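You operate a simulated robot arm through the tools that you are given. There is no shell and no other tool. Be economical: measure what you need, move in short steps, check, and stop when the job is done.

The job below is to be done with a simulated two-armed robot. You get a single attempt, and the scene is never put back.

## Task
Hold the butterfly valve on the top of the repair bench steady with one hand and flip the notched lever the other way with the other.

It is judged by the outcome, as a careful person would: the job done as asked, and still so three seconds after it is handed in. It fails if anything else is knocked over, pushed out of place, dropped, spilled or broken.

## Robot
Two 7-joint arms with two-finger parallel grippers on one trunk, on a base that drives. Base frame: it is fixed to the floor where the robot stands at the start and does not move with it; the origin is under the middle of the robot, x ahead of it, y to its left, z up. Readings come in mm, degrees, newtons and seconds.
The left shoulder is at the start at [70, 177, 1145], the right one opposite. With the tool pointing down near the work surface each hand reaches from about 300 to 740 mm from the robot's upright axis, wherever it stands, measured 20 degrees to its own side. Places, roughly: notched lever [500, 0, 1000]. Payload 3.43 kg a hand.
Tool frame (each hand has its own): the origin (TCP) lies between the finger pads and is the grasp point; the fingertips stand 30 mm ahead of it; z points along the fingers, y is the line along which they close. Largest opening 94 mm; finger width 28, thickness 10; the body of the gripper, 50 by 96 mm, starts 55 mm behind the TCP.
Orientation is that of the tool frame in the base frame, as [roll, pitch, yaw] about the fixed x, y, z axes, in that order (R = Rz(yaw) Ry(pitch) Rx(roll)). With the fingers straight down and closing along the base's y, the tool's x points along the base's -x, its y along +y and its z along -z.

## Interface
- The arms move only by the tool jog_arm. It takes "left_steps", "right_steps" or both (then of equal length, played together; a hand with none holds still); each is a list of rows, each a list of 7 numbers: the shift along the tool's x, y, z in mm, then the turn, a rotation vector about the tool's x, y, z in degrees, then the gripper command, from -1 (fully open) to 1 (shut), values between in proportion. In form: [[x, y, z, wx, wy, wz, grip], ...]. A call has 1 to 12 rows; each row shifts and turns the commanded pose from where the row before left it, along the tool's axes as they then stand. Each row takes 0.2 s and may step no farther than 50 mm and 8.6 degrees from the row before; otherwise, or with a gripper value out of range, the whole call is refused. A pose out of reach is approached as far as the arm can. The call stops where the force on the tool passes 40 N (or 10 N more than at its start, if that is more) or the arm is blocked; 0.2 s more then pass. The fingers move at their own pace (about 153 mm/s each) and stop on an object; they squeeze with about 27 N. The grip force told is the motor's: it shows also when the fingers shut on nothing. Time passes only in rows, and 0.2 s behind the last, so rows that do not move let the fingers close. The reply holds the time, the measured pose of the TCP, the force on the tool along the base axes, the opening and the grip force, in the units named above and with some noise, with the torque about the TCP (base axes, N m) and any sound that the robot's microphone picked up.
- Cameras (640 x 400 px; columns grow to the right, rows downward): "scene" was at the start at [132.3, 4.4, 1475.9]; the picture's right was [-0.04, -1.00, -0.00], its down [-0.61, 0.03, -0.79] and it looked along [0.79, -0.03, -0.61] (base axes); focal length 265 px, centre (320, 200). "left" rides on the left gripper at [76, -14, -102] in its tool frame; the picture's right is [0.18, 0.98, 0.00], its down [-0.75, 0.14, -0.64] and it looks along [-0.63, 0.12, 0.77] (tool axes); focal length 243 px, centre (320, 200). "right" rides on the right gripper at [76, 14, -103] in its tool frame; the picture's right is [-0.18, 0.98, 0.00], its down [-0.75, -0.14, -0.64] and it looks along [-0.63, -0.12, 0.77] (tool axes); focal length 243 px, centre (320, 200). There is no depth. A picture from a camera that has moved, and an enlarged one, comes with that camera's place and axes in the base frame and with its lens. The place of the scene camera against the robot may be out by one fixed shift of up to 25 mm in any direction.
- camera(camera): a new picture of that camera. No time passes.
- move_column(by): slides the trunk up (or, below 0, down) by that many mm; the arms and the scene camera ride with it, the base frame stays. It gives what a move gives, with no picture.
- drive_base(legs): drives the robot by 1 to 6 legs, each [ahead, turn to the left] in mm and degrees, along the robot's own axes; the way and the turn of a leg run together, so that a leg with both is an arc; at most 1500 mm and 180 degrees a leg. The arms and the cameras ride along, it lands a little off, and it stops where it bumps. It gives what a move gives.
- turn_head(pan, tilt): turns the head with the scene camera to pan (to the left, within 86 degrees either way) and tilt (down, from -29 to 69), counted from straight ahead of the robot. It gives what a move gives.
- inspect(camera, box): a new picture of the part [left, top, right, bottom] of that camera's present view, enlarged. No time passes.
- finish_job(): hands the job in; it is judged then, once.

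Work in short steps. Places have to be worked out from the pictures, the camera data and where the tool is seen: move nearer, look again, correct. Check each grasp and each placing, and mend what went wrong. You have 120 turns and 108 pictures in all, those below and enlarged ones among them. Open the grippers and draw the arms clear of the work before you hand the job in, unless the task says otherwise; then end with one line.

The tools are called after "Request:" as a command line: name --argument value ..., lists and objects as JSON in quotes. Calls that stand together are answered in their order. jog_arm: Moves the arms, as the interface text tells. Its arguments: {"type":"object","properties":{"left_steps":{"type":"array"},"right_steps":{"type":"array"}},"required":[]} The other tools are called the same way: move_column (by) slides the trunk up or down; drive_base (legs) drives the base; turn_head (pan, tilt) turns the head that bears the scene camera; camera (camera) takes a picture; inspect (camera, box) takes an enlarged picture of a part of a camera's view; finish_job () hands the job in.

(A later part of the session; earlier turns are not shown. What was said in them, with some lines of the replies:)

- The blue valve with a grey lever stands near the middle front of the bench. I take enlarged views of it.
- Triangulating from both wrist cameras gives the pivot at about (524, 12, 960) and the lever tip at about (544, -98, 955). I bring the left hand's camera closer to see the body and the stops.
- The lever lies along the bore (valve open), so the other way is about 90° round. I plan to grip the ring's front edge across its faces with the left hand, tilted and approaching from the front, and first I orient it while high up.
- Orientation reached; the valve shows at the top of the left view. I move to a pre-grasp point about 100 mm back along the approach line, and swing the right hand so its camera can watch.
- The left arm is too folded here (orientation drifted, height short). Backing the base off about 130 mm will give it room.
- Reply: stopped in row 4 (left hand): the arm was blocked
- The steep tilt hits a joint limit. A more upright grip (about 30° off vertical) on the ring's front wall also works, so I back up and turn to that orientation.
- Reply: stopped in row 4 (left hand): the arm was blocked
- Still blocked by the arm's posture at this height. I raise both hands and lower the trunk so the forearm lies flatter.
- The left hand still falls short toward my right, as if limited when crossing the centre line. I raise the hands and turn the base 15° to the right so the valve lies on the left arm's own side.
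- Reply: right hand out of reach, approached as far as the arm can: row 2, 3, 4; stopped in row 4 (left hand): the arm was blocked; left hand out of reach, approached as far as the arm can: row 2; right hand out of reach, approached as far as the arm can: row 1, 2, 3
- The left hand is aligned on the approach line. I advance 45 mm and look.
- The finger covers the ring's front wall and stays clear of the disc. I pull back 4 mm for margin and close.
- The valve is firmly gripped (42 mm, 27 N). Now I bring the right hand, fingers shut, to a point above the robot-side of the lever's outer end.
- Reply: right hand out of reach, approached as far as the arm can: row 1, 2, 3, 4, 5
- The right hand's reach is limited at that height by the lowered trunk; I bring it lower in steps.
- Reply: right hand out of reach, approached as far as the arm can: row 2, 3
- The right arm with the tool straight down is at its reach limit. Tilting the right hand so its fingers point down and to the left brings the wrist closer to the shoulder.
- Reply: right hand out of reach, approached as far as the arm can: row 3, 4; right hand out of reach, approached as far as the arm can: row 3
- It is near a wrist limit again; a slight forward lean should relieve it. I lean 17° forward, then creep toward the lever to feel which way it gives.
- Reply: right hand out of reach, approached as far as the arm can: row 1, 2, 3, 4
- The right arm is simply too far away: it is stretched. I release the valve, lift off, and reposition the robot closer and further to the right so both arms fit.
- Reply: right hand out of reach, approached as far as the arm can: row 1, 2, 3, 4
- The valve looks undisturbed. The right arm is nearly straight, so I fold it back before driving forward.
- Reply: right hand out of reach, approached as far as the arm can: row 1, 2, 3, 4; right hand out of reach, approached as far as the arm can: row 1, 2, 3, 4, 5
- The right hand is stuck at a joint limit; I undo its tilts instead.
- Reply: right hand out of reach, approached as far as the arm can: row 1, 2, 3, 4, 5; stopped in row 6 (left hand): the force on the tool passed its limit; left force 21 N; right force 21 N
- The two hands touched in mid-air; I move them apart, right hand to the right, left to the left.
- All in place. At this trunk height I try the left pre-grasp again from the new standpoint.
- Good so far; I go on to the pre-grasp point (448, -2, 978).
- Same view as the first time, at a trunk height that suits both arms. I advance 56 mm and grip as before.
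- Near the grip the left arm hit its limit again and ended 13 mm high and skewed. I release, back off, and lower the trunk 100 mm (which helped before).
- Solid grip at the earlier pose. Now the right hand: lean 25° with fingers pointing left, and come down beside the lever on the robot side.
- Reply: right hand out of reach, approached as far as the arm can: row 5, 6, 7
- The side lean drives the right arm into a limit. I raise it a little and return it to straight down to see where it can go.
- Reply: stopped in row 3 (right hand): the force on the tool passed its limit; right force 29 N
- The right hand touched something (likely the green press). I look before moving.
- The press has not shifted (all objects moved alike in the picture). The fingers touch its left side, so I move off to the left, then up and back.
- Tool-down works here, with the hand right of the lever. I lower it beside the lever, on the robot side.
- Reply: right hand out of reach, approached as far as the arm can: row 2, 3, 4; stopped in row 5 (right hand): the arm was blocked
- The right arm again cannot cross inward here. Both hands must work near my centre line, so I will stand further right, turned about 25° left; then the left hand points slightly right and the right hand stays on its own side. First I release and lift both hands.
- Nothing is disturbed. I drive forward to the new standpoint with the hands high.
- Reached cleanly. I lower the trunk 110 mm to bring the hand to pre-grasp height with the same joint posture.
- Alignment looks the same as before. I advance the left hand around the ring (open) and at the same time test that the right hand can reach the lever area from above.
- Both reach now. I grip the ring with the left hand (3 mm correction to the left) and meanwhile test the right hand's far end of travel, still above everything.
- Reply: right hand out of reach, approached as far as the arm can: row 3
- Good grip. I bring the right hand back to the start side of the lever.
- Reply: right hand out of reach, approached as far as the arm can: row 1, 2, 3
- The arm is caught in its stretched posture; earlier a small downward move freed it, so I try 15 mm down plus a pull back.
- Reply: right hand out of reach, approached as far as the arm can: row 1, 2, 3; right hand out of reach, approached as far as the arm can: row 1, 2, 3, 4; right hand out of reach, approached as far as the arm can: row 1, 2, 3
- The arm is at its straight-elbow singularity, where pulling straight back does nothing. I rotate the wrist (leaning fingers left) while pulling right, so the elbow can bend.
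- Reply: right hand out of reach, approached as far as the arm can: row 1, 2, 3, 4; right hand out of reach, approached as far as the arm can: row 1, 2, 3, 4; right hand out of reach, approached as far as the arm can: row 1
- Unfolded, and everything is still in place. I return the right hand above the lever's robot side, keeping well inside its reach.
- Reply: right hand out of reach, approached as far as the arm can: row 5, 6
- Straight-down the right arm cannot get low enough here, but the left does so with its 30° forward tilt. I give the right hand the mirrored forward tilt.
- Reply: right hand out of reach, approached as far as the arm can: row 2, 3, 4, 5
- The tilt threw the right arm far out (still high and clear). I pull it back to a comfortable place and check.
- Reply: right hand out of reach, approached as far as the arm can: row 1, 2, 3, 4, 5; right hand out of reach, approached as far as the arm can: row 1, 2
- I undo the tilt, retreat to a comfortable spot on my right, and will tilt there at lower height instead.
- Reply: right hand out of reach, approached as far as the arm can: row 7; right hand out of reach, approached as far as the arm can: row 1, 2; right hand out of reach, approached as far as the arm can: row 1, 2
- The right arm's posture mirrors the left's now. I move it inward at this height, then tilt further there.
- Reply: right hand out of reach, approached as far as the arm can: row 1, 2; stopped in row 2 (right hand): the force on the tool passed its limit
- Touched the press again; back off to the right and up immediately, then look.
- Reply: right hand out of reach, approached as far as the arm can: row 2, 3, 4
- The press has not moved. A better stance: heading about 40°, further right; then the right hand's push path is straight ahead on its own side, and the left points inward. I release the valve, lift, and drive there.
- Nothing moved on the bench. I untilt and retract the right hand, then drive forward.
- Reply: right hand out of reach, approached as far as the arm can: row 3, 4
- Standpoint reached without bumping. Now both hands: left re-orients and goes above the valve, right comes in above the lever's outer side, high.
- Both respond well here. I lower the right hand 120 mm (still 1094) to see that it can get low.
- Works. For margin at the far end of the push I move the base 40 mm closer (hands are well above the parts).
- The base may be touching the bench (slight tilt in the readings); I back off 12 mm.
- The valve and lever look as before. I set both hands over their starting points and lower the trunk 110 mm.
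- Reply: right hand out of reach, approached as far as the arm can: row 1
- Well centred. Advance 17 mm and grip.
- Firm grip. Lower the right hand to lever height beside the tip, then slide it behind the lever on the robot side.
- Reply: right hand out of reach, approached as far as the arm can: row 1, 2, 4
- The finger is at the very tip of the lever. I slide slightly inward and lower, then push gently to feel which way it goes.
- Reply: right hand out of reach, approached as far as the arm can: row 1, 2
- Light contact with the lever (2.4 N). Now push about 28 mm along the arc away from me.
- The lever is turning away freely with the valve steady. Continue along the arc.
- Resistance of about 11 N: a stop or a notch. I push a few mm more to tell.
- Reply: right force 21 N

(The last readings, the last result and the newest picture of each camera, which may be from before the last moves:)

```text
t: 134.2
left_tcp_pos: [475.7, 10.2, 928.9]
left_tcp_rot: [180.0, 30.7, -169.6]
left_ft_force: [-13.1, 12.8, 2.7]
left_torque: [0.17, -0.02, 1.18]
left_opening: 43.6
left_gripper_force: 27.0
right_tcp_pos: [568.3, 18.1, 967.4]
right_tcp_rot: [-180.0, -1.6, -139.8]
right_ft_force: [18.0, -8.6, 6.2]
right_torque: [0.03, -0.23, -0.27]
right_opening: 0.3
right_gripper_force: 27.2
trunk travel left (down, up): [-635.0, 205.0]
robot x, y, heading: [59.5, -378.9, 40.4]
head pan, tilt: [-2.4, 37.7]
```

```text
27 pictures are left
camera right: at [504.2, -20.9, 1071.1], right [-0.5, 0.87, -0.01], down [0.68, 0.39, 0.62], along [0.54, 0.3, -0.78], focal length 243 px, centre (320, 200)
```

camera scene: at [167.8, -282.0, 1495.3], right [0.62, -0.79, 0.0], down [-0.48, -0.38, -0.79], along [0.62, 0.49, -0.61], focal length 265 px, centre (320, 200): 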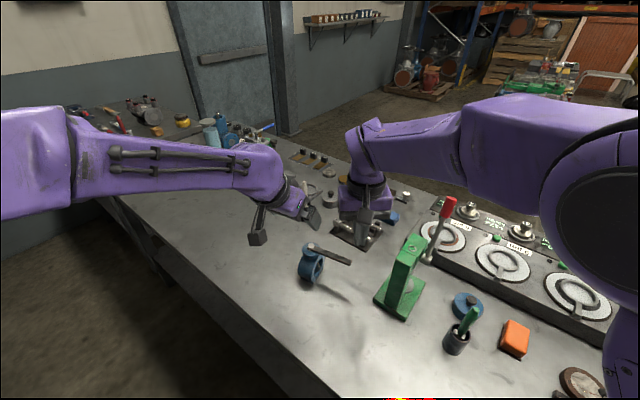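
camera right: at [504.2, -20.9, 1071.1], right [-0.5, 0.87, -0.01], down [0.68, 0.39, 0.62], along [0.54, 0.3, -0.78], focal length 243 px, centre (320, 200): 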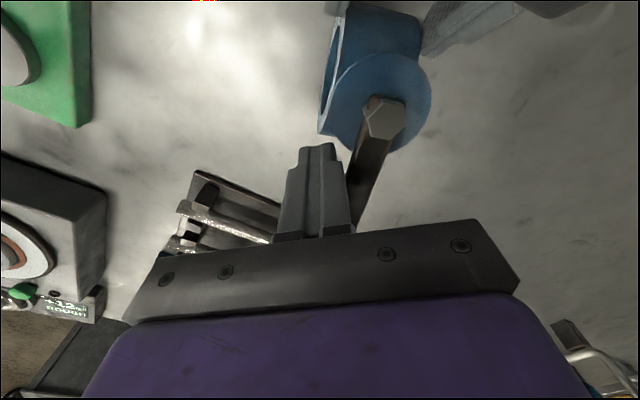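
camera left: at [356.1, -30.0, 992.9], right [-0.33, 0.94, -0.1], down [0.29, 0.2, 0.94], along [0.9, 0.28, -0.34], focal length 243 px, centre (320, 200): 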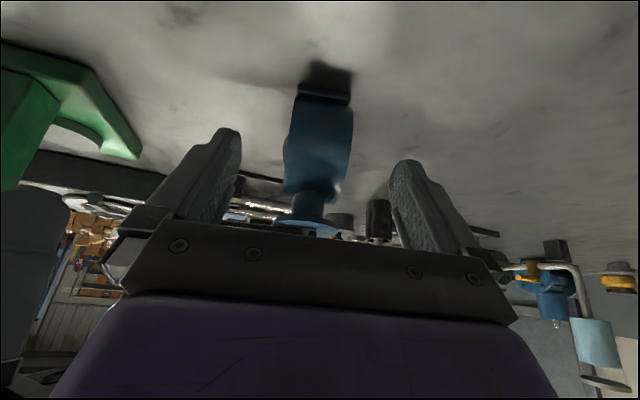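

Forces now twist the valve in the grip, so this is the end stop. I withdraw the right hand to the side, then up, and look at the lever.

Request:
jog_arm --right_steps '[[1, -12, 0, 0, 0, 0, 1], [4, -14, 0, 0, 0, 0, 1], [0, -10, -20, 0, 0, 0, 1], [0, -10, -40, 0, 0, 0, 1], [0, -10, -40, 0, 0, 0, 1], [0, 0, 0, 0, 0, 0, 1]]'

Request:
camera --camera "right"

Request:
inspect --camera "scene" --box '[220, 160, 460, 310]'

```text
t: 135.7
left_tcp_pos: [476.4, 9.1, 928.4]
left_tcp_rot: [-179.9, 30.8, -169.7]
left_ft_force: [-2.5, 0.5, 0.0]
left_torque: [-0.14, -0.06, -0.03]
left_opening: 42.3
left_gripper_force: 26.9
right_tcp_pos: [595.2, -24.5, 1057.3]
right_tcp_rot: [-180.0, -1.6, -139.6]
right_ft_force: [0.2, 0.9, -0.2]
right_torque: [-0.02, 0.04, 0.0]
right_opening: 0.1
right_gripper_force: 26.8
right hand out of reach, approached as far as the arm can: row 5
trunk travel left (down, up): [-635.0, 205.0]
robot x, y, heading: [62.7, -379.3, 40.6]
head pan, tilt: [-2.4, 37.7]
```

```text
26 pictures are left
camera right: at [530.4, -62.0, 1161.3], right [-0.5, 0.87, 0.0], down [0.68, 0.39, 0.62], along [0.54, 0.3, -0.78], focal length 243 px, centre (320, 200)
```

right: 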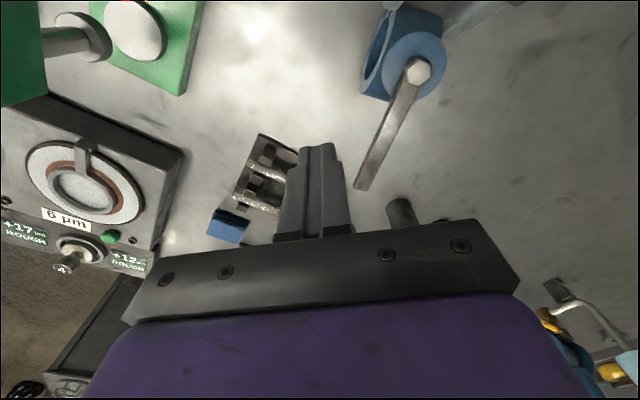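

```text
2.67 times, centred on (340, 235) of scene
camera zoom: at [163.6, -285.6, 1385.9], right [0.62, -0.79, 0.0], down [-0.48, -0.38, -0.79], along [0.62, 0.49, -0.61], focal length 707 px, centre (267, 107)
```

zoom: 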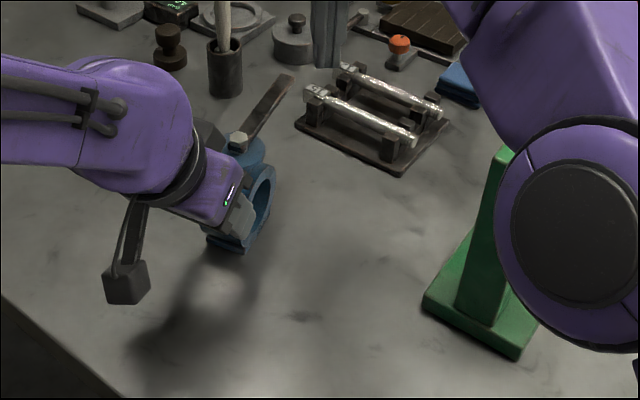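

The lever has swung about 95° and rests at the other end, square to the bore; the valve has not moved. I release the valve with the left hand, back off, and draw the right hand back.

Request:
jog_arm --left_steps '[[0, 0, 0, 0, 0, 0, -0.3], [0, 0, 0, 0, 0, 0, -1], [0, 0, -20, 0, 0, 0, -1], [0, 0, -35, 0, 0, 0, -1], [0, 0, -35, 0, 0, 0, -1], [-20, 0, -35, 0, 0, 0, -1]]' --right_steps '[[0, 0, 0, 0, 0, 0, 1], [0, 0, 0, 0, 0, 0, 1], [20, -15, 0, 0, 0, 0, 1], [25, -15, -5, 0, 0, 0, 1], [30, -15, -5, 0, 0, 0, 1], [30, -10, -5, 0, 0, 0, 1]]'

Request:
camera --camera "scene"

```text
t: 137.1
left_tcp_pos: [429.4, -3.0, 1047.9]
left_tcp_rot: [179.8, 30.9, -169.7]
left_ft_force: [0.3, -0.6, 0.7]
left_torque: [0.05, -0.01, 0.0]
left_opening: 94.0
left_gripper_force: 0.0
right_tcp_pos: [550.3, -136.4, 1077.7]
right_tcp_rot: [179.8, -1.5, -139.6]
right_ft_force: [-0.2, -0.5, 0.2]
right_torque: [0.04, 0.01, -0.01]
right_opening: 0.0
right_gripper_force: 27.2
trunk travel left (down, up): [-635.0, 205.0]
robot x, y, heading: [60.4, -379.8, 40.4]
head pan, tilt: [-2.4, 37.7]
```

```text
24 pictures are left
camera scene: at [162.6, -288.2, 1386.1], right [0.62, -0.79, 0.0], down [-0.48, -0.38, -0.79], along [0.62, 0.49, -0.61], focal length 265 px, centre (320, 200)
```

scene: 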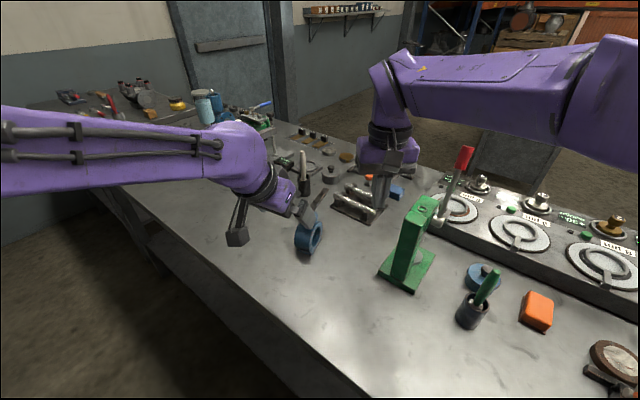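

Everything stands. I raise the trunk, open the right gripper, back the base away and check once more.

Request:
move_column --by 130

Request:
drive_base --legs '[[-200, 0]]'

Request:
jog_arm --right_steps '[[0, 0, 0, 0, 0, 0, -1], [0, 0, 0, 0, 0, 0, -1], [0, 0, 0, 0, 0, 0, -1]]'

Request:
camera --camera "scene"

Request:
inspect --camera "scene" --box '[260, 160, 440, 270]'

```text
t: 138.6
left_tcp_pos: [430.4, 0.9, 1175.4]
left_tcp_rot: [-179.9, 30.8, -169.7]
left_ft_force: [-0.6, -0.3, 0.5]
left_torque: [-0.02, -0.01, 0.01]
left_opening: 93.8
left_gripper_force: 0.1
right_tcp_pos: [552.8, -134.3, 1205.8]
right_tcp_rot: [-180.0, -1.6, -139.6]
right_ft_force: [-0.3, 0.1, 0.1]
right_torque: [0.01, 0.01, 0.01]
right_opening: 0.2
right_gripper_force: 26.9
trunk travel left (down, up): [-765.0, 75.0]
robot x, y, heading: [62.0, -380.9, 40.4]
head pan, tilt: [-2.4, 37.7]
```

```text
t: 140.2
left_tcp_pos: [279.2, -129.4, 1174.2]
left_tcp_rot: [-179.9, 30.7, -169.5]
left_ft_force: [-0.4, -0.1, 0.6]
left_torque: [-0.01, -0.01, 0.0]
left_opening: 93.7
left_gripper_force: 0.0
right_tcp_pos: [400.5, -262.5, 1205.1]
right_tcp_rot: [180.0, -1.8, -139.5]
right_ft_force: [-0.3, -1.4, 0.3]
right_torque: [-0.02, -0.04, 0.0]
right_opening: 0.0
right_gripper_force: 27.3
trunk travel left (down, up): [-765.0, 75.0]
robot x, y, heading: [-91.9, -511.8, 40.7]
head pan, tilt: [-2.4, 37.7]
```

```text
t: 141.0
left_tcp_pos: [276.9, -131.6, 1175.7]
left_tcp_rot: [-179.8, 30.8, -169.7]
left_ft_force: [0.5, 0.7, 0.0]
left_torque: [-0.02, 0.01, 0.01]
left_opening: 94.2
left_gripper_force: 0.0
right_tcp_pos: [398.0, -265.2, 1205.5]
right_tcp_rot: [180.0, -1.6, -139.5]
right_ft_force: [0.0, -0.2, 0.2]
right_torque: [0.02, 0.01, -0.05]
right_opening: 93.9
right_gripper_force: 0.1
trunk travel left (down, up): [-765.0, 75.0]
robot x, y, heading: [-88.2, -508.3, 40.4]
head pan, tilt: [-2.4, 37.7]
```

```text
23 pictures are left
camera scene: at [10.2, -416.3, 1516.0], right [0.62, -0.79, 0.0], down [-0.48, -0.38, -0.79], along [0.62, 0.49, -0.61], focal length 265 px, centre (320, 200)
```

scene: 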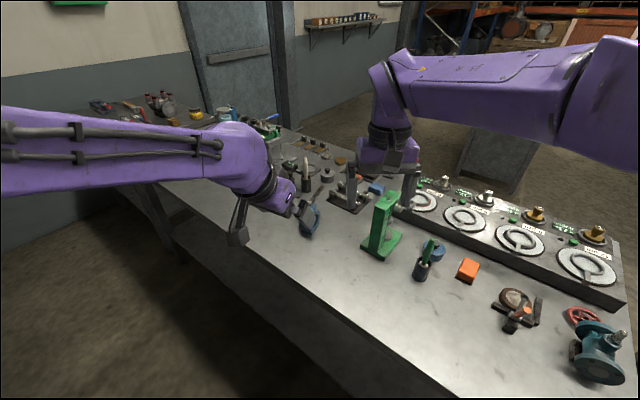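

```text
3.56 times, centred on (350, 215) of scene
camera zoom: at [10.2, -416.3, 1516.0], right [0.62, -0.79, 0.0], down [-0.48, -0.38, -0.79], along [0.62, 0.49, -0.61], focal length 943 px, centre (213, 147)
```

zoom: 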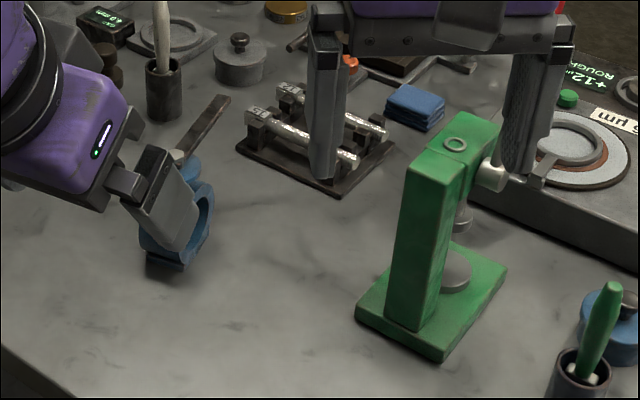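

The lever sits at its other end, the valve stands where it was, nothing else has been disturbed, and both hands are open and clear. I hand the job in.

Request:
finish_job

```text
The job is handed in.
```

I held the valve with the left hand and used the right to flip the lever about 95° to its other stop. The valve stayed within a few millimetres of its starting place. The right hand brushed the green press twice on the way, but in the pictures it had not moved.
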